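You operate a simulated robot arm through the tools that you are given. There is no shell and no other tool. Be economical: measure what you need, move in short steps, check, and stop when the job is done.

You are at the controls of a simulated two-armed robot. One attempt, no reset.

Task
Dust the iron plate and wind it true by the blue level.
Fine: turn the red knob till the level reads 0.0; pad and level back. Set down upright: what you pick out. What is to be rubbed or washed off counts as gone when no trace of it is left.

Only the result counts: the job must be done as asked and must still hold three seconds after the hand-in. Knocking over, shifting, dropping, spilling or breaking anything else fails it.

Robot
Two 7-joint arms with fingered hands on one trunk, on a base that drives. Base frame: it is fixed to the floor where the robot stands at the start and does not move with it; the origin is under the middle of the robot, x ahead of it, y to its left, z up. Units: m, rad, N and s.
The left shoulder is at the start at [0.07, 0.157, 1.239], the right one opposite. With the tool pointing down near the work surface each hand reaches from about 0.32 to 0.9 m from the robot's upright axis, wherever it stands, measured 20 degrees to its own side. Places, roughly: iron plate [0.5, -0.2, 0.9]; levelling knob [0.4, -0.2, 0.9]; top of the iron plate [0.5, -0.2, 0.9]. Payload 5 kg a hand.
The tool frame of a hand sits at the grasp point between the pads (the TCP): z along the fingers, y along the line on which they close. The tips reach 0.031 m beyond it. The gripper opens to 0.156 m. The gripper's body begins 0.088 m behind the TCP. The gripper is a hand of 4 fingers: y runs from the thumb to the fingers, the wrist lies at [0, 0, -0.249] in the tool frame, and closing takes about 1.5 s.
Orientation is that of the tool frame in the base frame, as [roll, pitch, yaw] about the fixed x, y, z axes, in that order (R = Rz(yaw) Ry(pitch) Rx(roll)). With the fingers straight down and closing along the base's y, the tool's x points along the base's -x, its y along +y and its z along -z.

Tools
- The arms move only by the tool arm_command. It takes "left_deltas", "right_deltas" or both (then of equal length, played together; a hand with none holds still); each is a list of rows, each an object of numbers (a shift or turn left out is 0, a gripper value left out holds the last): "grip": the opening, from 0 (shut) to 1 (fully open); "dx", "dy", "dz": the shift along the base's x, y, z in m; "rx", "ry", "rz": the turn, a rotation vector about the base's x, y, z in rad. In form: [{"grip": .., "dx": .., "dy": .., "dz": .., "rx": .., "ry": .., "rz": ..}, ...]. A call has 1 to 10 rows; each row is the pose to reach, as a shift and turn from the pose commanded when the call began. Rows are played at 5 a second. More than 0.05 m and 0.15 rad between two rows, or a gripper value outside its range, and nothing of the call is played. A pose out of reach is approached as far as the arm can. The call stops where the force on the tool passes 40 N (or 10 N more than at its start, if that is more) or the arm is blocked; 0.2 s more then pass. Each finger travels about 0.108 m/s and halts on what it meets, pressing with about 29 N; the grip force reading is that of the motor and also rises with nothing between the fingers. The clock runs only during rows and for 0.2 s after the last one: add rows that repeat a pose to give the fingers time. It gives the time, the measured TCP pose, the force on the tool (base axes), the opening and the grip force at its end, in the units of the frame above (readings bear some noise), with the torque about the TCP (base axes, N m) and any sound that the robot's microphone picked up.
- Cameras (640 x 400 px; columns grow to the right, rows downward): "scene" is now at [0.1402, -0.0004, 1.4641]; the picture's right is [-0.06, -1.00, -0.00], its down [-0.67, 0.04, -0.74] and it looks along [0.74, -0.05, -0.67] (base axes); focal length 250 px, centre (320, 200). "left" rides on the left gripper at [-0.072, 0.002, -0.111] in its tool frame; the picture's right is [-0.02, -1.00, 0.00], its down [0.84, -0.02, -0.54] and it looks along [0.54, -0.01, 0.84] (tool axes); focal length 234 px, centre (320, 200). "right" rides on the right gripper at [0.072, 0.002, -0.111] in its tool frame; the picture's right is [-0.02, 1.00, 0.00], its down [-0.84, -0.02, -0.54] and it looks along [-0.54, -0.01, 0.84] (tool axes); focal length 234 px, centre (320, 200). There is no depth. A picture from a camera that has moved, and an enlarged one, comes with that camera's place and axes in the base frame and with its lens. The place of the scene camera against the robot may be out by one fixed shift of up to 0.012 m in any direction.
- get_image(camera): a new picture of that camera. It takes no simulated time.
- lift_body(by): slides the trunk up (or, below 0, down) by that many m; the arms and the scene camera ride with it, the base frame stays. It gives what a move gives, with no picture.
- drive_base(legs): drives the robot by 1 to 6 legs, each [ahead, turn to the left] in m and rad, along the robot's own axes; the way and the turn of a leg run together, so that a leg with both is an arc; at most 1.5 m and 3.142 rad a leg. The arms and the cameras ride along, it lands a little off, and it stops where it bumps. It gives what a move gives.
- hand_shape(shape, hand): the hand has 4 fingers and takes this shape, open, in about a second: jaw (thumb against the fingers, like two jaws); tri (thumb and two fingers); tip (a fingertip pinch); poke (one finger out to press); point (the index stretched); flat (the hand flat); cup (the hand cupped); fist (a fist). The gripper value then closes the fingers along that shape, each until it touches; the sizes above hold for jaw. It gives what a move gives, with no picture.
- pan_tilt(pan, tilt): turns the head with the scene camera to pan (to the left, within 1.501 rad either way) and tilt (down, from -0.506 to 1.204), counted from straight ahead of the robot. It gives what a move gives.
- inspect(camera, box): a new picture of the part [left, top, right, bottom] of that camera's present view, enlarged. It takes no simulated time.
- hand_in(): hands the job in; it is judged then, once.

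Go step by step. Nothing tells you exact positions but the pictures and the camera data: compare them with the known pose of the tool, close in by small moves and look again before you grip or let go. The budget is 120 turns and 108 pictures, counting those below and the enlarged ones. Unless the task says otherwise, let go and move clear before handing in, and close with one line.

The tools are called after "Call:" as name(argument=value, ...) on one line, values as JSON. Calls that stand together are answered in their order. arm_command: Moves the arms, as the interface text tells. Its arguments: {"type":"object","properties":{"left_deltas":{"type":"array","items":{"type":"object","properties":{"grip":{"type":"number"},"dx":{"type":"number"},"dy":{"type":"number"},"dz":{"type":"number"},"rx":{"type":"number"},"ry":{"type":"number"},"rz":{"type":"number"}}}},"right_deltas":{"type":"array","items":{"type":"object","properties":{"grip":{"type":"number"},"dx":{"type":"number"},"dy":{"type":"number"},"dz":{"type":"number"},"rx":{"type":"number"},"ry":{"type":"number"},"rz":{"type":"number"}}}}},"required":[]} The other tools are called the same way: lift_body (by) slides the trunk up or down; hand_shape (shape, hand) gives the hand a shape; drive_base (legs) drives the base; pan_tilt (pan, tilt) turns the head that bears the scene camera; get_image (camera) takes a picture; inspect (camera, box) takes an enlarged picture of a part of a camera's view; hand_in () hands the job in.

At the start:

```text
t: 0.0
left_position: [0.532, 0.0593, 1.2116]
left_tool_rot: [-3.14, 0.001, 3.141]
left_ft_force: [0.3, 1.5, -0.5]
left_wrist_torque: [0.01, 0.0, 0.01]
left_gripper_width: 0.1559
left_grip_force: 0.1
left_shape: jaw
right_position: [0.4796, -0.3891, 1.2438]
right_tool_rot: [-3.14, 0.0, 3.141]
right_ft_force: [0.2, -0.6, -0.5]
right_wrist_torque: [0.01, -0.01, -0.03]
right_gripper_width: 0.1558
right_grip_force: 0.1
right_shape: jaw
trunk travel left (down, up): [-0.625, 0.315]
robot x, y, heading: [-0.0017, -0.0051, -0.002]
head pan, tilt: [-0.061, 0.735]
```

scene: 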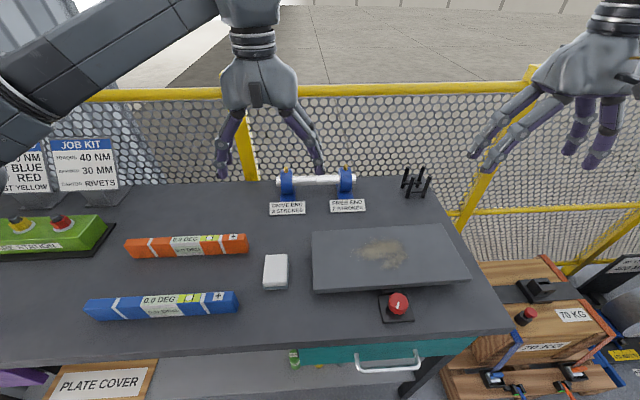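
right: 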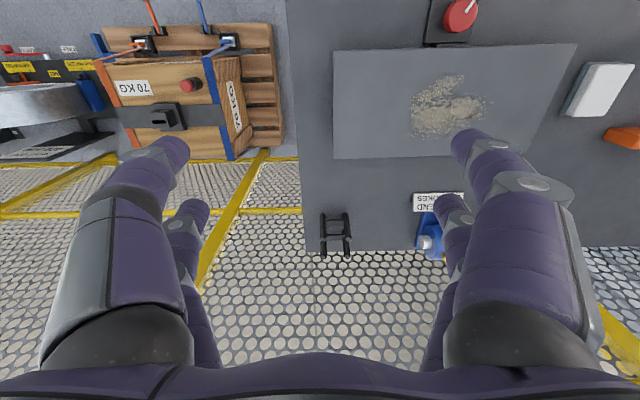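
left: 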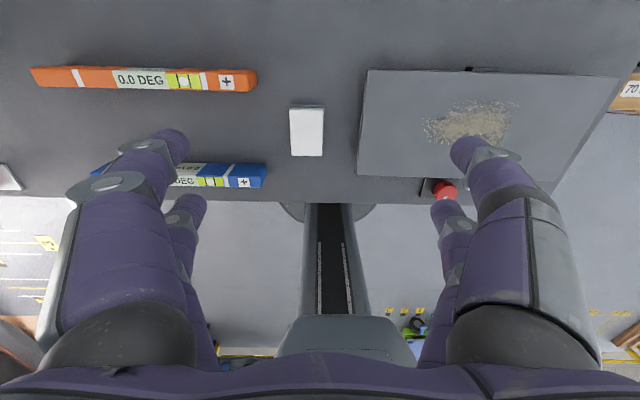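

I see the dusty plate on the right, a white pad at its left, the blue level at the near left and the red knob in front of the plate. I'll take closer looks first.

Call:
inspect(camera="scene", box=[240, 200, 500, 340])

Call:
inspect(camera="scene", box=[60, 200, 300, 340])

Call:
inspect(camera="left", box=[20, 50, 640, 220])

```text
2.46 times, centred on (370, 270) of scene
camera zoom: at [0.1402, -0.0004, 1.4641], right [-0.06, -1.0, 0.0], down [-0.67, 0.04, -0.74], along [0.74, -0.05, -0.67], focal length 616 px, centre (197, 28)
```

zoom: 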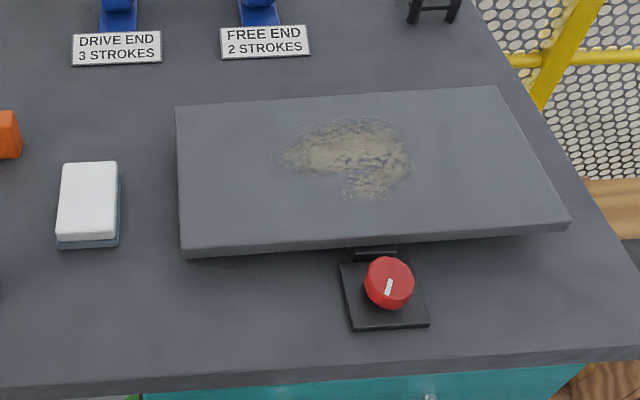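

```text
2.67 times, centred on (180, 270) of scene
camera zoom: at [0.1402, -0.0004, 1.4641], right [-0.06, -1.0, 0.0], down [-0.67, 0.04, -0.74], along [0.74, -0.05, -0.67], focal length 667 px, centre (693, 13)
```

zoom: 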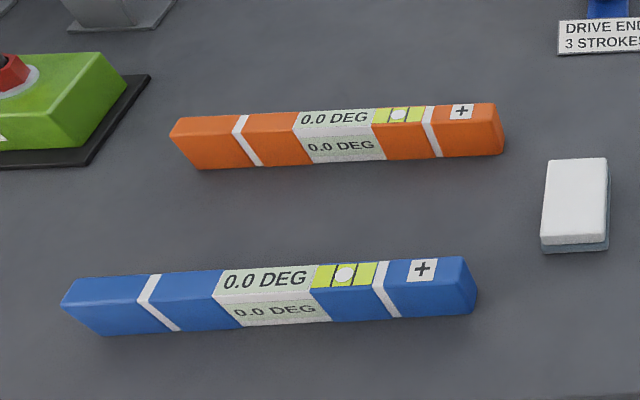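

```text
1.03 times, centred on (330, 135) of left (not enlarged: the box is as wide or as high as the picture)
camera zoom: at [0.6026, 0.0619, 1.3237], right [0.02, -1.0, 0.0], down [-0.84, -0.02, 0.54], along [-0.54, -0.01, -0.84], focal length 242 px, centre (310, 267)
```

zoom: 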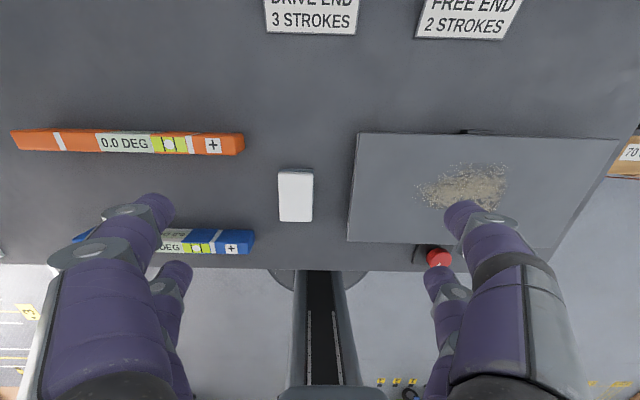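

Next I clear the left hand over toward the blue level and bring the right hand above the pad for a closer measurement.

Call:
arm_command(left_deltas=[{"dx": -0.015, "dy": 0.035}, {"dx": -0.03, "dy": 0.07}, {"dx": -0.045, "dy": 0.105}, {"dx": -0.06, "dy": 0.14}, {"dx": -0.075, "dy": 0.18}, {"dx": -0.09, "dy": 0.22}, {"dx": -0.1, "dy": 0.26}, {"dx": -0.11, "dy": 0.28}, {"dx": -0.11, "dy": 0.3}, {"dx": -0.11, "dy": 0.3}], right_deltas=[{"dy": 0.045}, {"dy": 0.09}, {"dy": 0.135}, {"dy": 0.18}, {"dy": 0.225}, {"dy": 0.27}, {"dy": 0.315}, {"dy": 0.36}, {"dy": 0.405, "dz": -0.01}, {"dy": 0.45, "dz": -0.02}])

Call:
get_image(camera="right")

Call:
get_image(camera="left")

```text
t: 2.2
left_position: [0.4237, 0.3581, 1.2146]
left_tool_rot: [-3.141, 0.0, -3.14]
left_ft_force: [-0.7, -0.6, -0.3]
left_wrist_torque: [0.0, -0.01, -0.03]
left_gripper_width: 0.1561
left_grip_force: 0.0
left_shape: jaw
right_position: [0.4692, -0.0051, 1.2382]
right_tool_rot: [3.141, 0.0, 3.14]
right_ft_force: [-0.1, -0.3, 0.3]
right_wrist_torque: [0.0, -0.02, -0.01]
right_gripper_width: 0.1562
right_grip_force: 0.0
right_shape: jaw
right hand out of reach, approached as far as the arm can: row 9, 10
trunk travel left (down, up): [-0.625, 0.315]
robot x, y, heading: [-0.0016, 0.0037, 0.001]
head pan, tilt: [-0.061, 0.735]
```

```text
101 pictures are left
camera right: at [0.3971, -0.004, 1.3489], right [0.03, 1.0, 0.0], down [0.84, -0.02, 0.54], along [0.54, -0.01, -0.84], focal length 234 px, centre (320, 200)
```

right: 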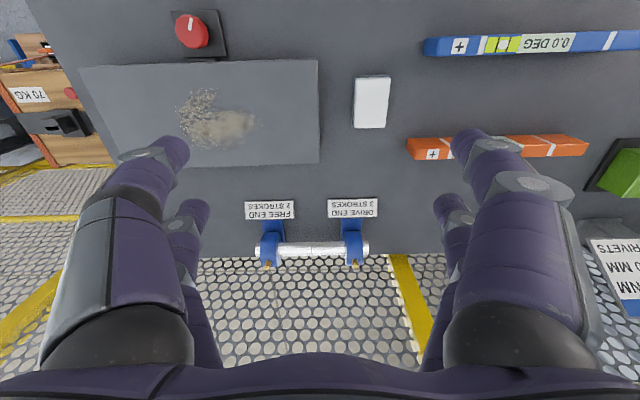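

```text
100 pictures are left
camera left: at [0.4953, 0.3598, 1.3257], right [0.02, -1.0, 0.0], down [-0.84, -0.02, 0.55], along [-0.54, -0.01, -0.84], focal length 234 px, centre (320, 200)
```

left: 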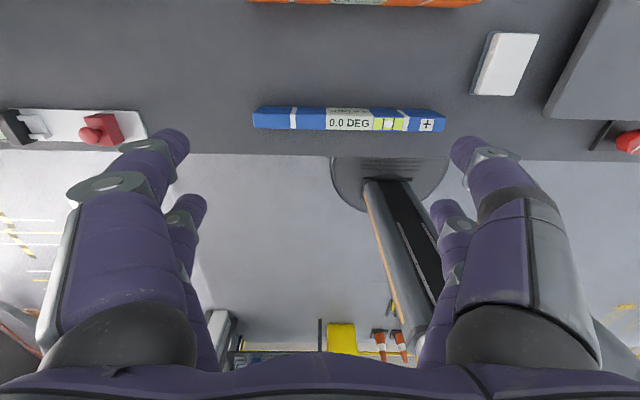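

The pad sits at about (0.48, 0.086) with its top near z 0.90. The right arm was short of reach up high, so I descend, which should open up its reach.

Call:
arm_command(right_deltas=[{"dz": -0.04}, {"dz": -0.08}, {"dz": -0.12}, {"dz": -0.16}, {"dy": 0.01, "dz": -0.17}, {"dy": 0.025, "dz": -0.18}, {"dy": 0.025, "dz": -0.18}])

Call:
get_image(camera="right")

```text
t: 3.8
left_position: [0.4226, 0.3578, 1.2143]
left_tool_rot: [-3.141, 0.0, -3.141]
left_ft_force: [0.1, 0.7, -0.2]
left_wrist_torque: [0.0, 0.01, 0.01]
left_gripper_width: 0.1555
left_grip_force: 0.1
left_shape: jaw
right_position: [0.462, 0.0092, 1.0595]
right_tool_rot: [3.138, 0.003, -3.141]
right_ft_force: [0.4, -0.2, -0.1]
right_wrist_torque: [-0.03, 0.0, 0.02]
right_gripper_width: 0.156
right_grip_force: 0.1
right_shape: jaw
right hand out of reach, approached as far as the arm can: row 6, 7
trunk travel left (down, up): [-0.625, 0.315]
robot x, y, heading: [-0.0015, -0.0009, -0.002]
head pan, tilt: [-0.061, 0.735]
```

```text
99 pictures are left
camera right: at [0.3906, 0.0109, 1.1707], right [0.02, 1.0, 0.0], down [0.84, -0.02, 0.55], along [0.55, -0.01, -0.84], focal length 234 px, centre (320, 200)
```

right: 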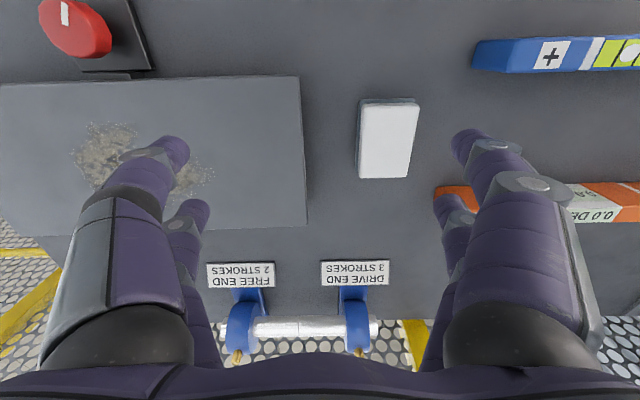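

The right hand hits its limit just past the robot's midline, so I turn the robot left about 0.35 rad to bring the pad onto the right hand's side.

Call:
drive_base(legs=[[0, 0.35]])

Call:
get_image(camera="right")

```text
t: 5.3
left_position: [0.2768, 0.4819, 1.2147]
left_tool_rot: [3.141, 0.0, -2.794]
left_ft_force: [-0.3, -1.1, 0.7]
left_wrist_torque: [0.02, -0.02, -0.01]
left_gripper_width: 0.156
left_grip_force: 0.0
left_shape: jaw
right_position: [0.432, 0.1658, 1.0596]
right_tool_rot: [3.139, 0.001, -2.796]
right_ft_force: [-0.1, 0.5, 0.4]
right_wrist_torque: [0.0, 0.0, -0.02]
right_gripper_width: 0.1561
right_grip_force: 0.2
right_shape: jaw
trunk travel left (down, up): [-0.625, 0.315]
robot x, y, heading: [-0.0003, -0.0012, 0.346]
head pan, tilt: [-0.061, 0.735]
```

```text
98 pictures are left
camera right: at [0.3641, 0.1424, 1.1707], right [-0.32, 0.95, 0.0], down [0.8, 0.26, 0.55], along [0.52, 0.17, -0.84], focal length 234 px, centre (320, 200)
```

right: 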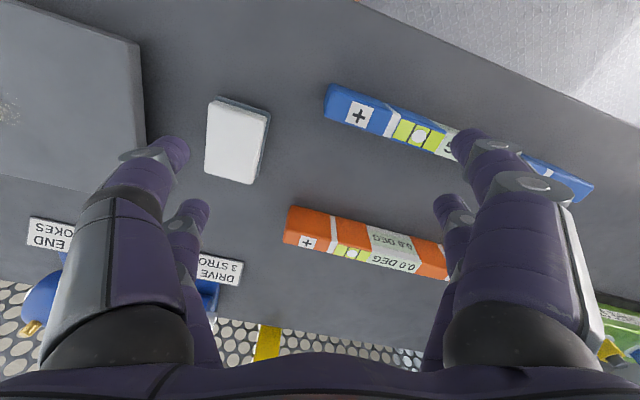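

The pad is now well inside reach. I square the hand to the base axes and move over the pad.

Call:
arm_command(right_deltas=[{"dx": 0.015, "dy": -0.03, "rz": -0.115}, {"dx": 0.03, "dy": -0.06, "rz": -0.23}, {"dx": 0.048, "dy": -0.085, "rz": -0.346}, {"dx": 0.048, "dy": -0.085, "rz": -0.346}])

Call:
get_image(camera="right")

Call:
get_image(camera="scene")

```text
t: 6.3
left_position: [0.2778, 0.4802, 1.2137]
left_tool_rot: [3.141, 0.001, -2.792]
left_ft_force: [0.0, -0.5, 0.1]
left_wrist_torque: [-0.01, 0.01, 0.0]
left_gripper_width: 0.1559
left_grip_force: 0.1
left_shape: jaw
right_position: [0.4781, 0.0806, 1.0585]
right_tool_rot: [3.137, 0.0, 3.14]
right_ft_force: [-0.2, 0.5, -0.1]
right_wrist_torque: [0.0, 0.02, -0.05]
right_gripper_width: 0.1559
right_grip_force: 0.1
right_shape: jaw
trunk travel left (down, up): [-0.625, 0.315]
robot x, y, heading: [0.0003, 0.0028, 0.346]
head pan, tilt: [-0.061, 0.735]
```

```text
97 pictures are left
camera right: at [0.4062, 0.0816, 1.1695], right [0.03, 1.0, 0.0], down [0.84, -0.02, 0.55], along [0.54, -0.01, -0.84], focal length 234 px, centre (320, 200)
```

right: 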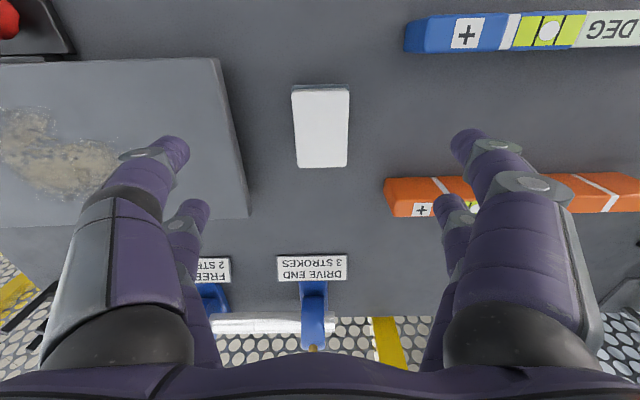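

```text
96 pictures are left
camera scene: at [0.1343, 0.0453, 1.4641], right [0.28, -0.96, 0.0], down [-0.64, -0.19, -0.74], along [0.71, 0.21, -0.67], focal length 250 px, centre (320, 200)
```

scene: 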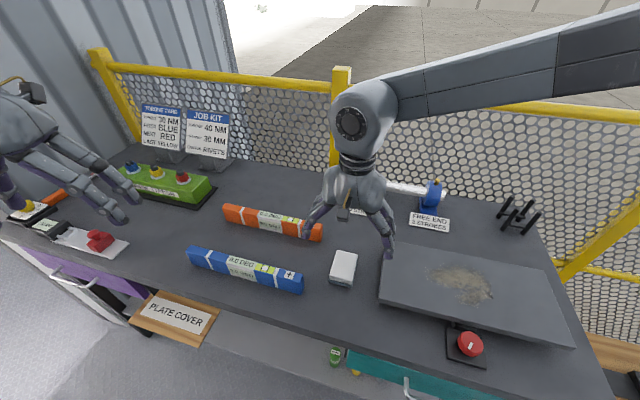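

Hand is centred laterally on the pad. I narrow the fingers and descend to just above it, then check.

Call:
arm_command(right_deltas=[{"dx": 0.005, "dz": -0.03, "grip": 0.62}, {"dx": 0.007, "dz": -0.06}, {"dx": 0.007, "dz": -0.09}, {"dx": 0.007, "dz": -0.12}, {"dx": 0.007, "dz": -0.13}])

Call:
get_image(camera="right")

Call:
inspect(camera="scene", box=[270, 150, 450, 320])

```text
t: 7.5
left_position: [0.2748, 0.4803, 1.2159]
left_tool_rot: [3.141, 0.003, -2.795]
left_ft_force: [-0.1, 0.3, -0.1]
left_wrist_torque: [0.0, -0.04, 0.0]
left_gripper_width: 0.1556
left_grip_force: 0.0
left_shape: jaw
right_position: [0.4869, 0.0821, 0.9318]
right_tool_rot: [3.135, 0.004, 3.141]
right_ft_force: [2.9, 0.8, 10.5]
right_wrist_torque: [-0.15, -0.19, 0.08]
right_gripper_width: 0.0966
right_grip_force: 0.1
right_shape: jaw
trunk travel left (down, up): [-0.625, 0.315]
robot x, y, heading: [-0.0022, -0.0015, 0.341]
head pan, tilt: [-0.061, 0.735]
```

```text
95 pictures are left
camera right: at [0.4147, 0.0819, 1.0424], right [0.02, 1.0, 0.01], down [0.84, -0.02, 0.55], along [0.55, -0.01, -0.84], focal length 234 px, centre (320, 200)
```

right: 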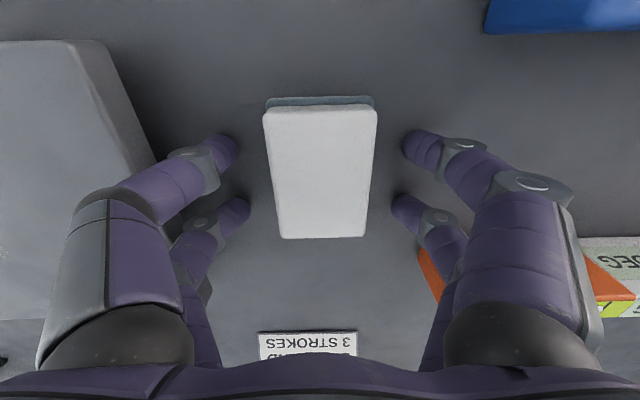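

```text
2.35 times, centred on (360, 235) of scene
camera zoom: at [0.1323, 0.045, 1.4646], right [0.28, -0.96, 0.0], down [-0.64, -0.19, -0.74], along [0.71, 0.21, -0.67], focal length 589 px, centre (226, 118)
```

zoom: 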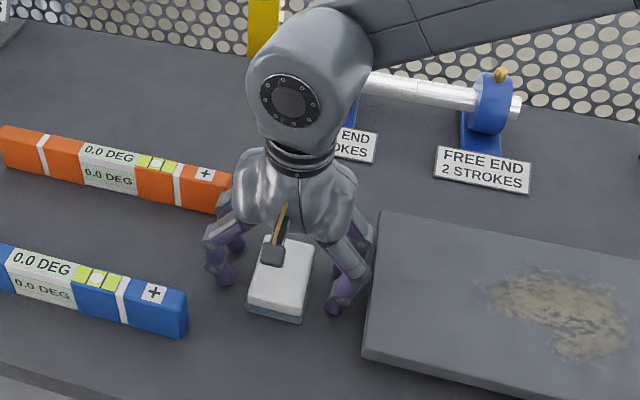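

The tips touched the bench, so the bench is at about z 0.90 and the pad top at about 0.93. I lift 10 mm, centre in x, and close.

Call:
arm_command(right_deltas=[{"dz": 0.012}, {"dx": -0.009, "dz": 0.012}, {"dx": -0.009, "dz": 0.012, "grip": 0.3}, {"dx": -0.009, "dz": 0.012, "grip": 0.25}, {"dx": -0.009, "dz": 0.012, "grip": 0.25}, {"dx": -0.009, "dz": 0.012, "grip": 0.25}])

Call:
get_image(camera="right")

```text
t: 8.9
left_position: [0.2764, 0.4806, 1.2152]
left_tool_rot: [-3.141, -0.001, -2.795]
left_ft_force: [0.4, 0.6, 0.2]
left_wrist_torque: [0.0, 0.0, 0.0]
left_gripper_width: 0.1557
left_grip_force: 0.1
left_shape: jaw
right_position: [0.477, 0.0797, 0.9435]
right_tool_rot: [3.14, 0.0, -3.141]
right_ft_force: [0.1, -0.1, 0.1]
right_wrist_torque: [0.0, 0.0, -0.01]
right_gripper_width: 0.0488
right_grip_force: 29.3
right_shape: jaw
trunk travel left (down, up): [-0.625, 0.315]
robot x, y, heading: [0.0024, -0.0007, 0.346]
head pan, tilt: [-0.061, 0.735]
```

```text
93 pictures are left
camera right: at [0.4056, 0.0818, 1.0531], right [0.02, 1.0, 0.0], down [0.84, -0.02, 0.55], along [0.55, -0.01, -0.84], focal length 234 px, centre (320, 200)
```

right: 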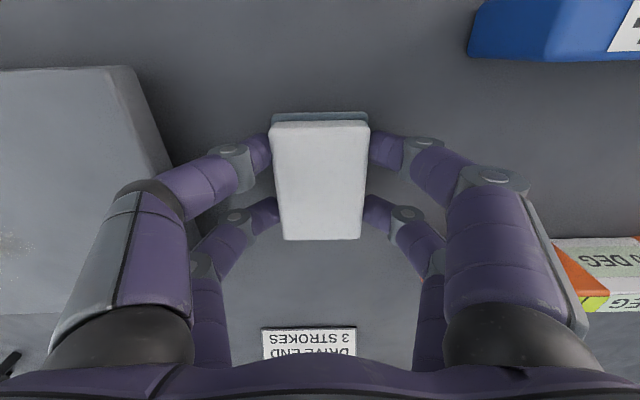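

Gripped (0.049 m wide at 29 N). I lift and carry it over the plate, then look.

Call:
arm_command(right_deltas=[{"dz": 0.03, "grip": 0.2}, {"dz": 0.07}, {"dz": 0.11}, {"dz": 0.13, "dy": -0.03}, {"dz": 0.13, "dy": -0.075}, {"dz": 0.13, "dy": -0.12}, {"dz": 0.13, "dy": -0.165}, {"dz": 0.13, "dy": -0.21}, {"dz": 0.13, "dy": -0.25}, {"dz": 0.13, "dy": -0.25}])

Call:
get_image(camera="right")

Call:
get_image(camera="scene")

```text
t: 11.1
left_position: [0.2769, 0.4819, 1.2141]
left_tool_rot: [-3.14, -0.001, -2.794]
left_ft_force: [0.1, 0.8, 0.0]
left_wrist_torque: [-0.04, 0.01, -0.01]
left_gripper_width: 0.1558
left_grip_force: 0.1
left_shape: jaw
right_position: [0.4795, -0.1674, 1.0759]
right_tool_rot: [3.139, 0.0, -3.14]
right_ft_force: [0.6, 0.6, -1.4]
right_wrist_torque: [-0.02, 0.03, -0.01]
right_gripper_width: 0.0489
right_grip_force: 29.0
right_shape: jaw
trunk travel left (down, up): [-0.625, 0.315]
robot x, y, heading: [-0.0006, -0.0006, 0.344]
head pan, tilt: [-0.061, 0.735]
```

```text
92 pictures are left
camera right: at [0.4086, -0.1662, 1.186], right [0.02, 1.0, 0.0], down [0.84, -0.02, 0.54], along [0.54, -0.01, -0.84], focal length 234 px, centre (320, 200)
```

right: 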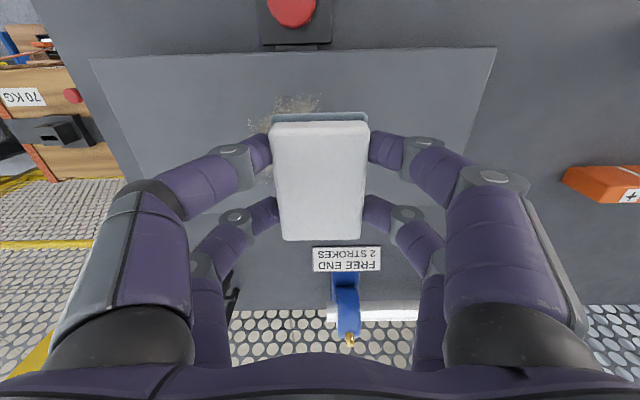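

```text
91 pictures are left
camera scene: at [0.1346, 0.0465, 1.464], right [0.28, -0.96, 0.0], down [-0.64, -0.19, -0.74], along [0.71, 0.21, -0.67], focal length 250 px, centre (320, 200)
```

scene: 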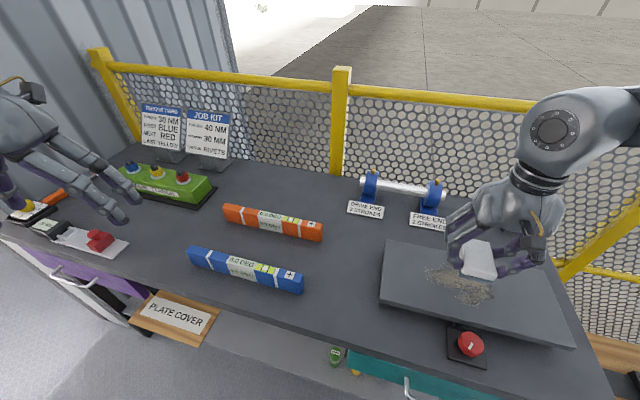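

Plate spans about x 0.41–0.59, y −0.38–−0.01; the dust spans about x 0.435–0.545, y −0.24–−0.09. I lower the pad slowly to find contact.

Call:
arm_command(right_deltas=[{"dz": -0.04}, {"dz": -0.075}, {"dz": -0.085}, {"dz": -0.088}, {"dz": -0.091}, {"dz": -0.094}, {"dz": -0.094}])

Call:
inspect(camera="scene", box=[370, 180, 600, 360])

```text
t: 12.3
left_position: [0.2742, 0.4815, 1.2151]
left_tool_rot: [-3.14, 0.002, -2.796]
left_ft_force: [-0.1, -0.8, 0.2]
left_wrist_torque: [-0.02, 0.02, -0.02]
left_gripper_width: 0.1558
left_grip_force: 0.0
left_shape: jaw
right_position: [0.48, -0.1698, 0.9866]
right_tool_rot: [3.14, 0.01, -3.14]
right_ft_force: [-4.3, -0.4, 26.6]
right_wrist_torque: [-0.5, 0.42, 0.05]
right_gripper_width: 0.0501
right_grip_force: 29.0
right_shape: jaw
trunk travel left (down, up): [-0.625, 0.315]
robot x, y, heading: [-0.001, -0.0002, 0.344]
head pan, tilt: [-0.061, 0.735]
stopped in row 6 (right hand): the force on the tool passed its limit at 44 N (the readings are from after the stop); the commanded pose is now the measured one
```

```text
2.22 times, centred on (485, 270) of scene
camera zoom: at [0.1311, 0.0459, 1.4646], right [0.28, -0.96, 0.0], down [-0.64, -0.19, -0.74], along [0.71, 0.21, -0.67], focal length 556 px, centre (-47, 44)
```

zoom: 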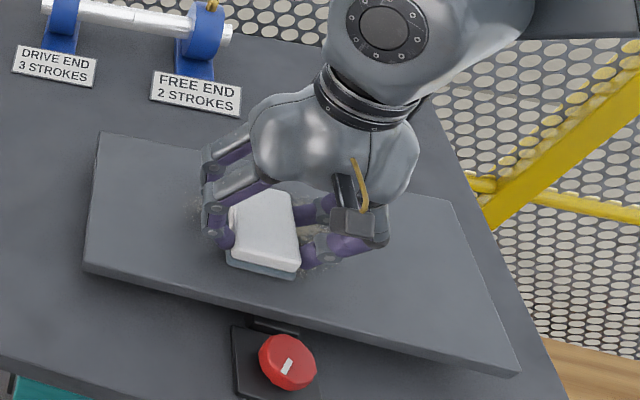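

Contact at TCP z≈0.987; the torque says the plate's −y side is higher. I back off slightly, tilt the pad to match and re-check the force.

Call:
arm_command(right_deltas=[{"dz": 0.004}, {"dz": 0.004, "rx": -0.04}, {"dz": 0.002, "rx": -0.04}, {"dz": 0.001, "rx": -0.04}, {"dz": 0.001, "rx": -0.04}])

```text
t: 13.5
left_position: [0.2733, 0.4811, 1.2156]
left_tool_rot: [-3.14, 0.001, -2.795]
left_ft_force: [-0.3, 0.5, 0.0]
left_wrist_torque: [-0.04, 0.0, -0.02]
left_gripper_width: 0.1557
left_grip_force: 0.1
left_shape: jaw
right_position: [0.4812, -0.1675, 0.9859]
right_tool_rot: [-3.106, 0.012, -3.141]
right_ft_force: [0.3, -2.7, 24.5]
right_wrist_torque: [0.22, 0.23, 0.01]
right_gripper_width: 0.0502
right_grip_force: 29.2
right_shape: jaw
trunk travel left (down, up): [-0.625, 0.315]
robot x, y, heading: [0.0008, -0.0011, 0.347]
head pan, tilt: [-0.061, 0.735]
```

Nearly flush now; about 24 N. I ease off a little and rub along y following the slope.

Call:
arm_command(right_deltas=[{"dz": 0.001, "rx": 0.01}, {"dz": 0.0015, "dy": -0.025, "rx": 0.01}, {"dz": 0.002, "dy": -0.05, "rx": 0.01}, {"dz": 0.0028, "dy": -0.075, "rx": 0.01}, {"dz": 0.002, "dy": -0.045, "rx": 0.01}, {"dz": 0.001, "dy": -0.005, "rx": 0.01}, {"dz": 0.0002, "dy": 0.03, "rx": 0.01}, {"dz": -0.0006, "dy": 0.06, "rx": 0.01}, {"dz": -0.0012, "dy": 0.085, "rx": 0.01}])

Call:
get_image(camera="right")

Call:
inspect(camera="scene", box=[370, 180, 600, 360])

```text
t: 15.5
left_position: [0.2759, 0.4815, 1.2138]
left_tool_rot: [-3.141, 0.001, -2.794]
left_ft_force: [-0.4, 0.4, 0.1]
left_wrist_torque: [-0.01, 0.02, 0.01]
left_gripper_width: 0.1559
left_grip_force: 0.1
left_shape: jaw
right_position: [0.4795, -0.0857, 0.9833]
right_tool_rot: [-3.115, 0.007, -3.141]
right_ft_force: [-0.3, -2.1, 6.4]
right_wrist_torque: [-0.08, 0.13, 0.07]
right_gripper_width: 0.0499
right_grip_force: 29.5
right_shape: jaw
trunk travel left (down, up): [-0.625, 0.315]
robot x, y, heading: [-0.0009, -0.0026, 0.339]
head pan, tilt: [-0.061, 0.735]
```

```text
89 pictures are left
camera right: at [0.4068, -0.0806, 1.0943], right [0.02, 1.0, -0.03], down [0.83, -0.01, 0.55], along [0.55, -0.04, -0.83], focal length 234 px, centre (320, 200)
```

right: 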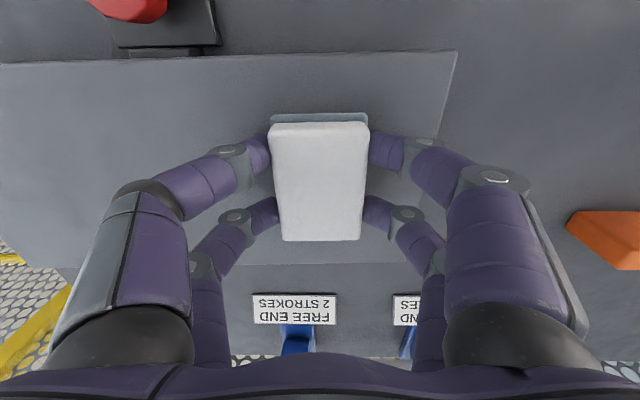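

```text
2.22 times, centred on (485, 270) of scene
camera zoom: at [0.1337, 0.0458, 1.4641], right [0.28, -0.96, 0.0], down [-0.64, -0.19, -0.74], along [0.71, 0.21, -0.67], focal length 556 px, centre (-47, 44)
```

zoom: 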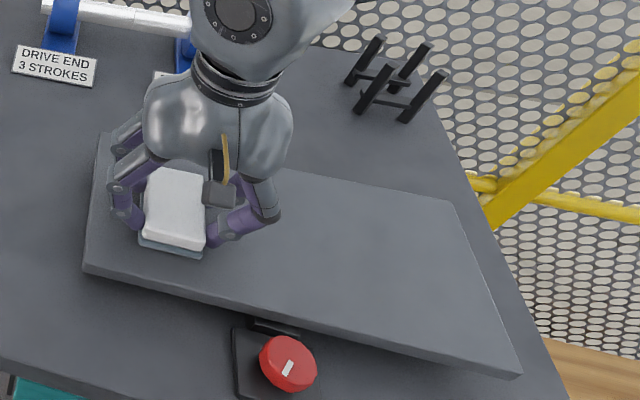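

Most of the dust is already gone. I make further passes at larger and smaller x to be sure.

Call:
arm_command(right_deltas=[{"dz": -0.001, "dx": 0.035}, {"dz": 0.0, "dx": 0.035, "dy": -0.035}, {"dz": 0.001, "dx": 0.035, "dy": -0.07}, {"dz": 0.002, "dx": 0.035, "dy": -0.105}, {"dz": 0.003, "dx": 0.035, "dy": -0.14}, {"dz": 0.0036, "dx": 0.035, "dy": -0.17}, {"dz": 0.0036, "dx": 0.0, "dy": -0.17}, {"dz": 0.0036, "dx": -0.02, "dy": -0.17}, {"dz": 0.0028, "dx": -0.02, "dy": -0.135}, {"dz": 0.002, "dx": -0.02, "dy": -0.1}])

Call:
arm_command(right_deltas=[{"dz": -0.001, "dy": 0.03}, {"dz": -0.002, "dy": 0.065}, {"dz": -0.002, "dy": 0.095}, {"dz": 0.04, "dy": 0.095}, {"dz": 0.08, "dy": 0.12}, {"dz": 0.08, "dy": 0.16}, {"dz": 0.08, "dy": 0.2}, {"dz": 0.08, "dy": 0.24}, {"dz": 0.08, "dy": 0.265}, {"dz": 0.08, "dy": 0.265}])

Call:
inspect(camera="scene", box=[370, 230, 600, 360])

Call:
get_image(camera="right")

```text
t: 17.7
left_position: [0.2768, 0.4815, 1.2145]
left_tool_rot: [-3.138, 0.003, -2.798]
left_ft_force: [-0.2, -0.4, 0.3]
left_wrist_torque: [-0.05, -0.01, 0.0]
left_gripper_width: 0.156
left_grip_force: 0.0
left_shape: jaw
right_position: [0.4575, -0.1844, 0.9854]
right_tool_rot: [-3.114, 0.009, 3.14]
right_ft_force: [0.3, -6.1, 22.4]
right_wrist_torque: [-0.31, 0.08, 0.02]
right_gripper_width: 0.05
right_grip_force: 29.3
right_shape: jaw
trunk travel left (down, up): [-0.625, 0.315]
robot x, y, heading: [-0.001, 0.0001, 0.346]
head pan, tilt: [-0.061, 0.735]
```

```text
t: 19.9
left_position: [0.2768, 0.481, 1.2151]
left_tool_rot: [3.142, 0.003, -2.794]
left_ft_force: [0.5, -0.4, 1.3]
left_wrist_torque: [0.01, -0.03, 0.03]
left_gripper_width: 0.1559
left_grip_force: 0.1
left_shape: jaw
right_position: [0.4611, 0.081, 1.0649]
right_tool_rot: [-3.116, 0.009, -3.14]
right_ft_force: [-0.5, -0.2, -0.7]
right_wrist_torque: [0.01, 0.01, 0.02]
right_gripper_width: 0.0499
right_grip_force: 29.4
right_shape: jaw
trunk travel left (down, up): [-0.625, 0.315]
robot x, y, heading: [-0.0024, -0.0002, 0.344]
head pan, tilt: [-0.061, 0.735]
```

```text
2.78 times, centred on (485, 295) of scene
camera zoom: at [0.133, 0.0447, 1.4643], right [0.28, -0.96, 0.0], down [-0.64, -0.19, -0.74], along [0.71, 0.21, -0.67], focal length 696 px, centre (-139, -64)
```

zoom: 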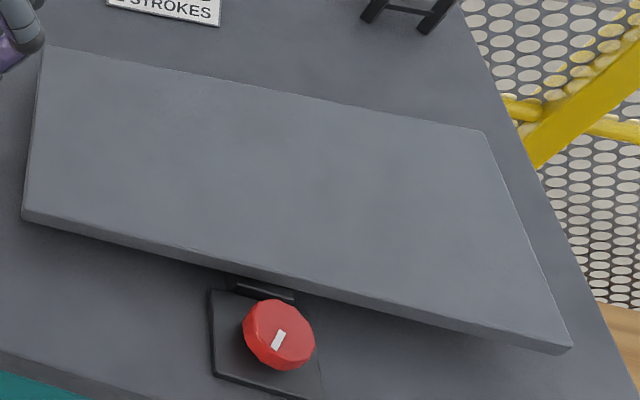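

```text
86 pictures are left
camera right: at [0.3881, 0.0856, 1.1748], right [0.02, 1.0, -0.03], down [0.83, -0.01, 0.55], along [0.55, -0.04, -0.83], focal length 234 px, centre (320, 200)
```

right: 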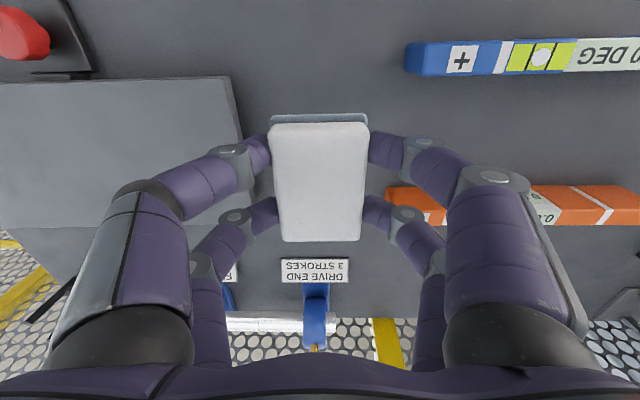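

The plate is clean. Now I put the pad back where it was: level the hand, move over its spot, and lower to z≈0.944.

Call:
arm_command(right_deltas=[{"dx": 0.016, "dz": -0.03, "rx": 0.027, "ry": 0.009}, {"dx": 0.016, "dz": -0.07, "rx": 0.027, "ry": 0.009}, {"dx": 0.016, "dz": -0.1, "rx": 0.027, "ry": 0.009}, {"dx": 0.016, "dz": -0.112, "rx": 0.027, "ry": 0.009}, {"dx": 0.016, "dz": -0.117, "rx": 0.027, "ry": 0.009}, {"dx": 0.016, "dz": -0.12, "rx": 0.027, "ry": 0.009}, {"dx": 0.016, "dz": -0.12, "rx": 0.027, "ry": 0.009}])

Call:
inspect(camera="scene", box=[270, 150, 450, 320])

```text
t: 21.5
left_position: [0.2765, 0.4818, 1.2146]
left_tool_rot: [-3.141, 0.001, -2.795]
left_ft_force: [-0.1, -0.2, -1.1]
left_wrist_torque: [0.0, -0.01, -0.01]
left_gripper_width: 0.1562
left_grip_force: 0.1
left_shape: jaw
right_position: [0.478, 0.0815, 0.945]
right_tool_rot: [3.141, -0.002, 3.141]
right_ft_force: [0.1, 1.0, -0.1]
right_wrist_torque: [-0.03, -0.01, -0.01]
right_gripper_width: 0.0499
right_grip_force: 28.9
right_shape: jaw
trunk travel left (down, up): [-0.625, 0.315]
robot x, y, heading: [-0.001, -0.0013, 0.349]
head pan, tilt: [-0.061, 0.735]
```

```text
2.35 times, centred on (360, 235) of scene
camera zoom: at [0.134, 0.0454, 1.4641], right [0.28, -0.96, 0.0], down [-0.64, -0.19, -0.74], along [0.71, 0.21, -0.67], focal length 589 px, centre (226, 118)
```

zoom: 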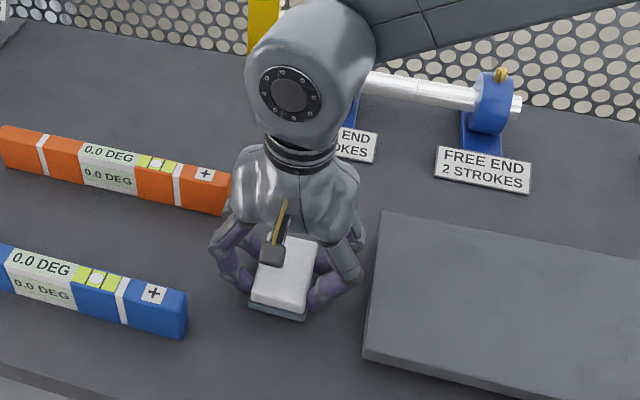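

Almost touching; I lower in 1 mm steps until contact.

Call:
arm_command(right_deltas=[{"dz": -0.001}, {"dz": -0.002}, {"dz": -0.003}, {"dz": -0.003}])

```text
t: 22.5
left_position: [0.276, 0.481, 1.2133]
left_tool_rot: [-3.14, 0.0, -2.793]
left_ft_force: [0.3, 0.1, 0.8]
left_wrist_torque: [-0.02, -0.02, 0.03]
left_gripper_width: 0.1558
left_grip_force: 0.0
left_shape: jaw
right_position: [0.4775, 0.0799, 0.9422]
right_tool_rot: [-3.141, -0.002, 3.141]
right_ft_force: [-0.1, -1.2, -0.4]
right_wrist_torque: [0.03, -0.01, -0.01]
right_gripper_width: 0.0499
right_grip_force: 29.2
right_shape: jaw
trunk travel left (down, up): [-0.625, 0.315]
robot x, y, heading: [0.0009, 0.0005, 0.347]
head pan, tilt: [-0.061, 0.735]
```

No contact yet; the pad has ridden up slightly in the grip. I keep lowering.

Call:
arm_command(right_deltas=[{"dz": -0.001}, {"dz": -0.002}, {"dz": -0.003}, {"dz": -0.004}, {"dz": -0.005}, {"dz": -0.005}])

```text
t: 24.1
left_position: [0.2761, 0.481, 1.2148]
left_tool_rot: [-3.14, 0.002, -2.797]
left_ft_force: [-0.2, -0.6, -0.5]
left_wrist_torque: [-0.01, 0.06, 0.0]
left_gripper_width: 0.156
left_grip_force: 0.1
left_shape: jaw
right_position: [0.4781, 0.081, 0.9398]
right_tool_rot: [3.137, 0.002, 3.14]
right_ft_force: [-3.9, -4.6, 20.9]
right_wrist_torque: [-0.36, 0.15, 0.02]
right_gripper_width: 0.0503
right_grip_force: 28.5
right_shape: jaw
trunk travel left (down, up): [-0.625, 0.315]
robot x, y, heading: [0.0014, -0.0008, 0.347]
head pan, tilt: [-0.061, 0.735]
stopped in row 6 (right hand): the force on the tool passed its limit at 41 N (the readings are from after the stop); the commanded pose is now the measured one
```

Contact. I relax a little, open the fingers gently and rise.

Call:
arm_command(right_deltas=[{"dz": 0.0015}, {"dz": 0.0015, "grip": 0.4}, {"dz": 0.0015, "grip": 0.55}, {"dz": 0.0015, "grip": 0.62}, {"dz": 0.0015, "grip": 0.62}, {"dz": 0.03, "grip": 0.62}, {"dz": 0.07}, {"dz": 0.11}, {"dz": 0.15}, {"dz": 0.15}])

Call:
get_image(camera="right")

Call:
inspect(camera="scene", box=[270, 150, 450, 320])

```text
t: 26.3
left_position: [0.2773, 0.4801, 1.2145]
left_tool_rot: [3.14, 0.001, -2.796]
left_ft_force: [-0.3, 0.4, 0.4]
left_wrist_torque: [-0.01, -0.01, -0.01]
left_gripper_width: 0.1558
left_grip_force: 0.1
left_shape: jaw
right_position: [0.4784, 0.0819, 1.0852]
right_tool_rot: [3.141, 0.001, 3.141]
right_ft_force: [-0.4, 0.3, -0.2]
right_wrist_torque: [0.01, 0.04, -0.03]
right_gripper_width: 0.0962
right_grip_force: 0.1
right_shape: jaw
trunk travel left (down, up): [-0.625, 0.315]
robot x, y, heading: [0.0022, 0.001, 0.348]
head pan, tilt: [-0.061, 0.735]
```

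```text
84 pictures are left
camera right: at [0.4068, 0.083, 1.1959], right [0.02, 1.0, 0.0], down [0.84, -0.02, 0.55], along [0.55, -0.01, -0.84], focal length 234 px, centre (320, 200)
```

right: 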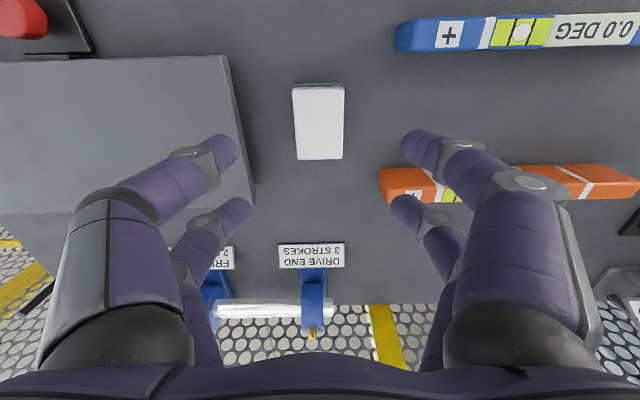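

```text
2.35 times, centred on (360, 235) of scene
camera zoom: at [0.1349, 0.0456, 1.464], right [0.28, -0.96, 0.0], down [-0.64, -0.19, -0.74], along [0.71, 0.21, -0.67], focal length 589 px, centre (226, 118)
```

zoom: 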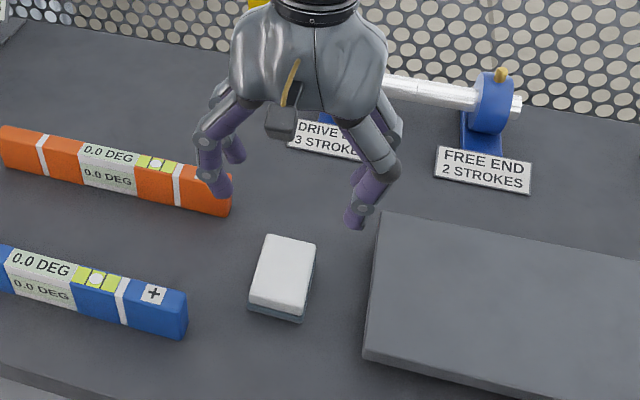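

Pad is back in place. Next, the left hand handles the level: I turn the robot right to about heading −0.42, from where the left hand should reach both level and plate.

Call:
drive_base(legs=[[0, -0.77]])

Call:
arm_command(left_deltas=[{"dx": -0.02, "dy": 0.02, "rz": -0.12}, {"dx": -0.04, "dy": 0.05, "rz": -0.24}, {"dx": -0.06, "dy": 0.08, "rz": -0.36}, {"dx": -0.08, "dy": 0.11, "rz": -0.48}, {"dx": -0.1, "dy": 0.14, "rz": -0.6}, {"dx": -0.11, "dy": 0.16, "rz": -0.72}, {"dx": -0.12, "dy": 0.17, "rz": -0.84}, {"dx": -0.12, "dy": 0.17, "rz": -0.96}, {"dx": -0.12, "dy": 0.17, "rz": -1.08}, {"dx": -0.12, "dy": 0.17, "rz": -1.15}])

Call:
get_image(camera="left")

Call:
get_image(camera="scene")

```text
t: 28.8
left_position: [0.5353, 0.1467, 1.2149]
left_tool_rot: [3.14, 0.0, 2.706]
left_ft_force: [0.1, -0.2, -1.0]
left_wrist_torque: [0.04, 0.06, 0.01]
left_gripper_width: 0.1561
left_grip_force: 0.1
left_shape: jaw
right_position: [0.3963, -0.2782, 1.0861]
right_tool_rot: [3.141, 0.003, 2.361]
right_ft_force: [-0.2, 0.4, -0.2]
right_wrist_torque: [0.01, 0.03, -0.03]
right_gripper_width: 0.0962
right_grip_force: 0.1
right_shape: jaw
trunk travel left (down, up): [-0.625, 0.315]
robot x, y, heading: [-0.0026, 0.0008, -0.436]
head pan, tilt: [-0.061, 0.735]
```

```text
t: 31.0
left_position: [0.4718, 0.134, 1.1938]
left_tool_rot: [-3.139, 0.004, 1.556]
left_ft_force: [0.4, -0.4, 0.3]
left_wrist_torque: [-0.04, 0.04, -0.02]
left_gripper_width: 0.1559
left_grip_force: 0.0
left_shape: jaw
left hand out of reach, approached as far as the arm can: row 1, 2, 3, 4, 5, 6, 7, 8, 9, 10
right_position: [0.3976, -0.2772, 1.0854]
right_tool_rot: [3.14, 0.002, 2.361]
right_ft_force: [-0.2, 0.3, -0.3]
right_wrist_torque: [-0.02, 0.01, 0.04]
right_gripper_width: 0.0965
right_grip_force: 0.0
right_shape: jaw
trunk travel left (down, up): [-0.625, 0.315]
robot x, y, heading: [0.0001, 0.0, -0.434]
head pan, tilt: [-0.061, 0.735]
```

```text
82 pictures are left
camera left: at [0.471, 0.0627, 1.3059], right [-1.0, -0.01, 0.0], down [-0.01, 0.84, 0.54], along [-0.01, 0.54, -0.84], focal length 234 px, centre (320, 200)
```

left: 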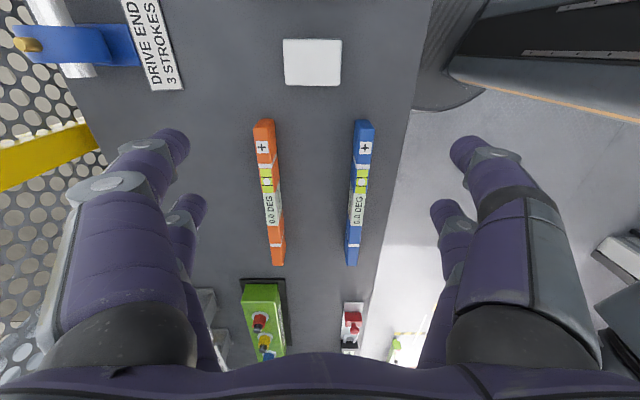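

```text
81 pictures are left
camera scene: at [0.1262, -0.0557, 1.4641], right [-0.48, -0.88, 0.0], down [-0.59, 0.32, -0.74], along [0.65, -0.35, -0.67], focal length 250 px, centre (320, 200)
```

scene: 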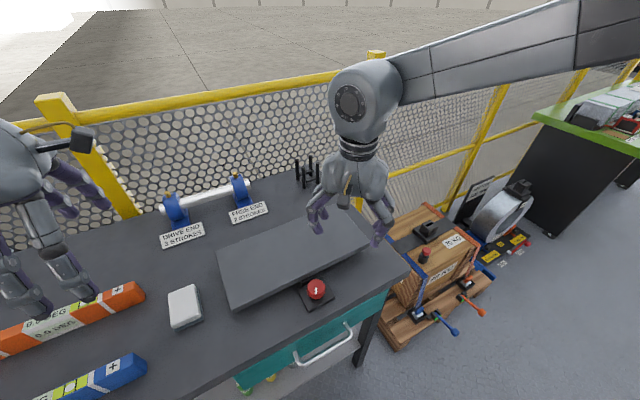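

The hand rotated fine but is out of reach laterally at this height. The blue level runs about y 0.153–0.457 at x≈0.397. I go lower and move over its middle.

Call:
arm_command(left_deltas=[{"dz": -0.04}, {"dz": -0.08}, {"dx": -0.01, "dy": 0.03, "dz": -0.11}, {"dx": -0.025, "dy": 0.065, "dz": -0.13}, {"dx": -0.04, "dy": 0.1, "dz": -0.13}, {"dx": -0.055, "dy": 0.135, "dz": -0.13}, {"dx": -0.074, "dy": 0.17, "dz": -0.13}, {"dx": -0.074, "dy": 0.17, "dz": -0.13}])

Call:
get_image(camera="left")

```text
t: 32.8
left_position: [0.4015, 0.3026, 1.0682]
left_tool_rot: [-3.138, 0.001, 1.557]
left_ft_force: [0.7, 0.6, -0.5]
left_wrist_torque: [0.04, 0.05, 0.02]
left_gripper_width: 0.1559
left_grip_force: 0.0
left_shape: jaw
right_position: [0.398, -0.2785, 1.0853]
right_tool_rot: [3.139, 0.002, 2.361]
right_ft_force: [0.2, -0.6, -0.2]
right_wrist_torque: [-0.03, 0.02, -0.01]
right_gripper_width: 0.0963
right_grip_force: 0.2
right_shape: jaw
trunk travel left (down, up): [-0.625, 0.315]
robot x, y, heading: [0.0, -0.0029, -0.435]
head pan, tilt: [-0.061, 0.735]
```

```text
80 pictures are left
camera left: at [0.4019, 0.2314, 1.1799], right [-1.0, -0.01, 0.0], down [-0.01, 0.84, 0.54], along [-0.01, 0.54, -0.84], focal length 234 px, centre (320, 200)
```

left: 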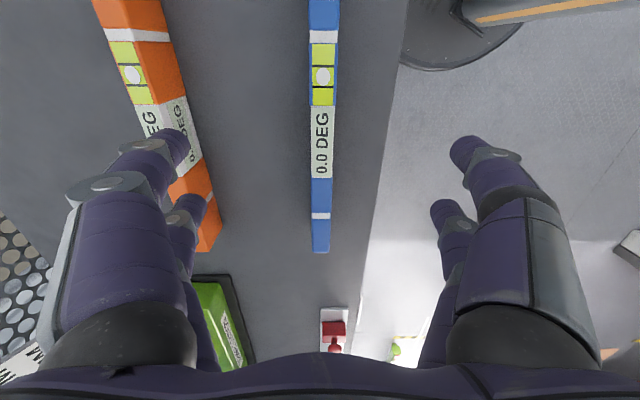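

The hand is over the level; the display (its middle) is at about (0.398, 0.310). I narrow the fingers and descend around it.

Call:
arm_command(left_deltas=[{"dx": -0.003, "dy": 0.007, "grip": 0.5}, {"dx": -0.003, "dy": 0.007, "dz": -0.02}, {"dx": -0.003, "dy": 0.007, "dz": -0.05}, {"dx": -0.003, "dy": 0.007, "dz": -0.08}, {"dx": -0.003, "dy": 0.007, "dz": -0.105}, {"dx": -0.003, "dy": 0.007, "dz": -0.105}])

Call:
get_image(camera="left")

Call:
pan_tilt(pan=0.7, tilt=0.85)

Call:
get_image(camera="scene")

```text
t: 34.2
left_position: [0.3981, 0.3091, 0.9639]
left_tool_rot: [-3.141, 0.0, 1.556]
left_ft_force: [-0.3, -0.6, 0.0]
left_wrist_torque: [0.03, 0.0, -0.02]
left_gripper_width: 0.0784
left_grip_force: 0.0
left_shape: jaw
right_position: [0.3967, -0.2786, 1.086]
right_tool_rot: [3.137, 0.001, 2.36]
right_ft_force: [0.3, 0.6, 0.3]
right_wrist_torque: [0.02, 0.0, 0.01]
right_gripper_width: 0.0964
right_grip_force: 0.1
right_shape: jaw
trunk travel left (down, up): [-0.625, 0.315]
robot x, y, heading: [0.0024, -0.0009, -0.439]
head pan, tilt: [-0.061, 0.735]
```

```text
79 pictures are left
camera left: at [0.3987, 0.2373, 1.075], right [-1.0, -0.01, 0.0], down [-0.01, 0.84, 0.54], along [-0.01, 0.54, -0.84], focal length 234 px, centre (320, 200)
```

left: 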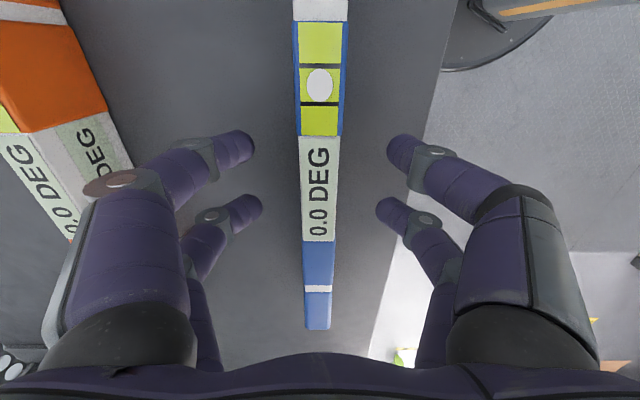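

```text
t: 35.3
left_position: [0.3991, 0.31, 0.9636]
left_tool_rot: [3.141, -0.001, 1.557]
left_ft_force: [-0.9, 1.0, 0.2]
left_wrist_torque: [0.04, 0.0, 0.02]
left_gripper_width: 0.0784
left_grip_force: 0.1
left_shape: jaw
right_position: [0.3966, -0.2781, 1.0851]
right_tool_rot: [3.139, 0.002, 2.359]
right_ft_force: [-0.2, 0.4, 0.3]
right_wrist_torque: [0.01, 0.0, 0.0]
right_gripper_width: 0.0963
right_grip_force: 0.0
right_shape: jaw
trunk travel left (down, up): [-0.625, 0.315]
robot x, y, heading: [-0.0005, 0.0024, -0.436]
head pan, tilt: [0.7, 0.85]
```

```text
78 pictures are left
camera scene: at [0.1276, 0.0043, 1.4548], right [0.26, -0.97, 0.0], down [-0.73, -0.2, -0.66], along [0.64, 0.17, -0.75], focal length 250 px, centre (320, 200)
```

scene: 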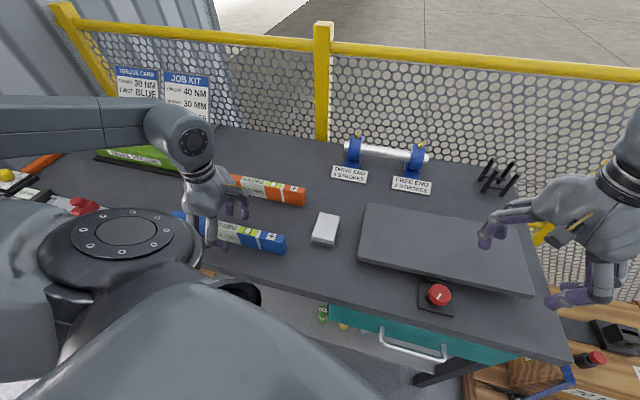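

Aligned. I lower 21 mm and close on the level.

Call:
arm_command(left_deltas=[{"dz": -0.01, "dy": 0.003}, {"dz": -0.021, "dy": 0.003}, {"dz": -0.021, "dy": 0.003, "grip": 0.3}, {"dz": -0.021, "dy": 0.003, "grip": 0.05}, {"dz": -0.021, "dy": 0.003, "grip": 0.05}, {"dz": -0.021, "dy": 0.003}, {"dz": -0.021, "dy": 0.003}])

Call:
get_image(camera="left")

```text
t: 36.9
left_position: [0.4002, 0.3131, 0.9428]
left_tool_rot: [-3.138, 0.001, 1.559]
left_ft_force: [-0.1, 0.1, 0.5]
left_wrist_torque: [0.0, -0.03, -0.03]
left_gripper_width: 0.0167
left_grip_force: 29.1
left_shape: jaw
right_position: [0.3975, -0.2784, 1.0854]
right_tool_rot: [3.14, 0.001, 2.36]
right_ft_force: [0.6, -0.7, -0.1]
right_wrist_torque: [-0.01, 0.01, -0.01]
right_gripper_width: 0.0965
right_grip_force: 0.0
right_shape: jaw
trunk travel left (down, up): [-0.625, 0.315]
robot x, y, heading: [0.0006, 0.0016, -0.438]
head pan, tilt: [0.7, 0.85]
```

```text
77 pictures are left
camera left: at [0.4003, 0.2417, 1.0538], right [-1.0, -0.01, 0.0], down [-0.01, 0.84, 0.54], along [-0.01, 0.54, -0.84], focal length 234 px, centre (320, 200)
```

left: 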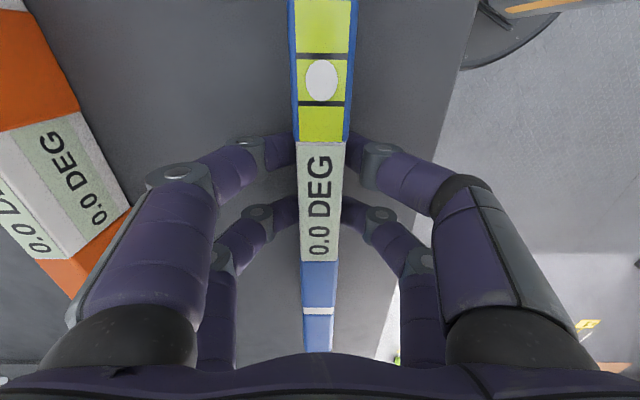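

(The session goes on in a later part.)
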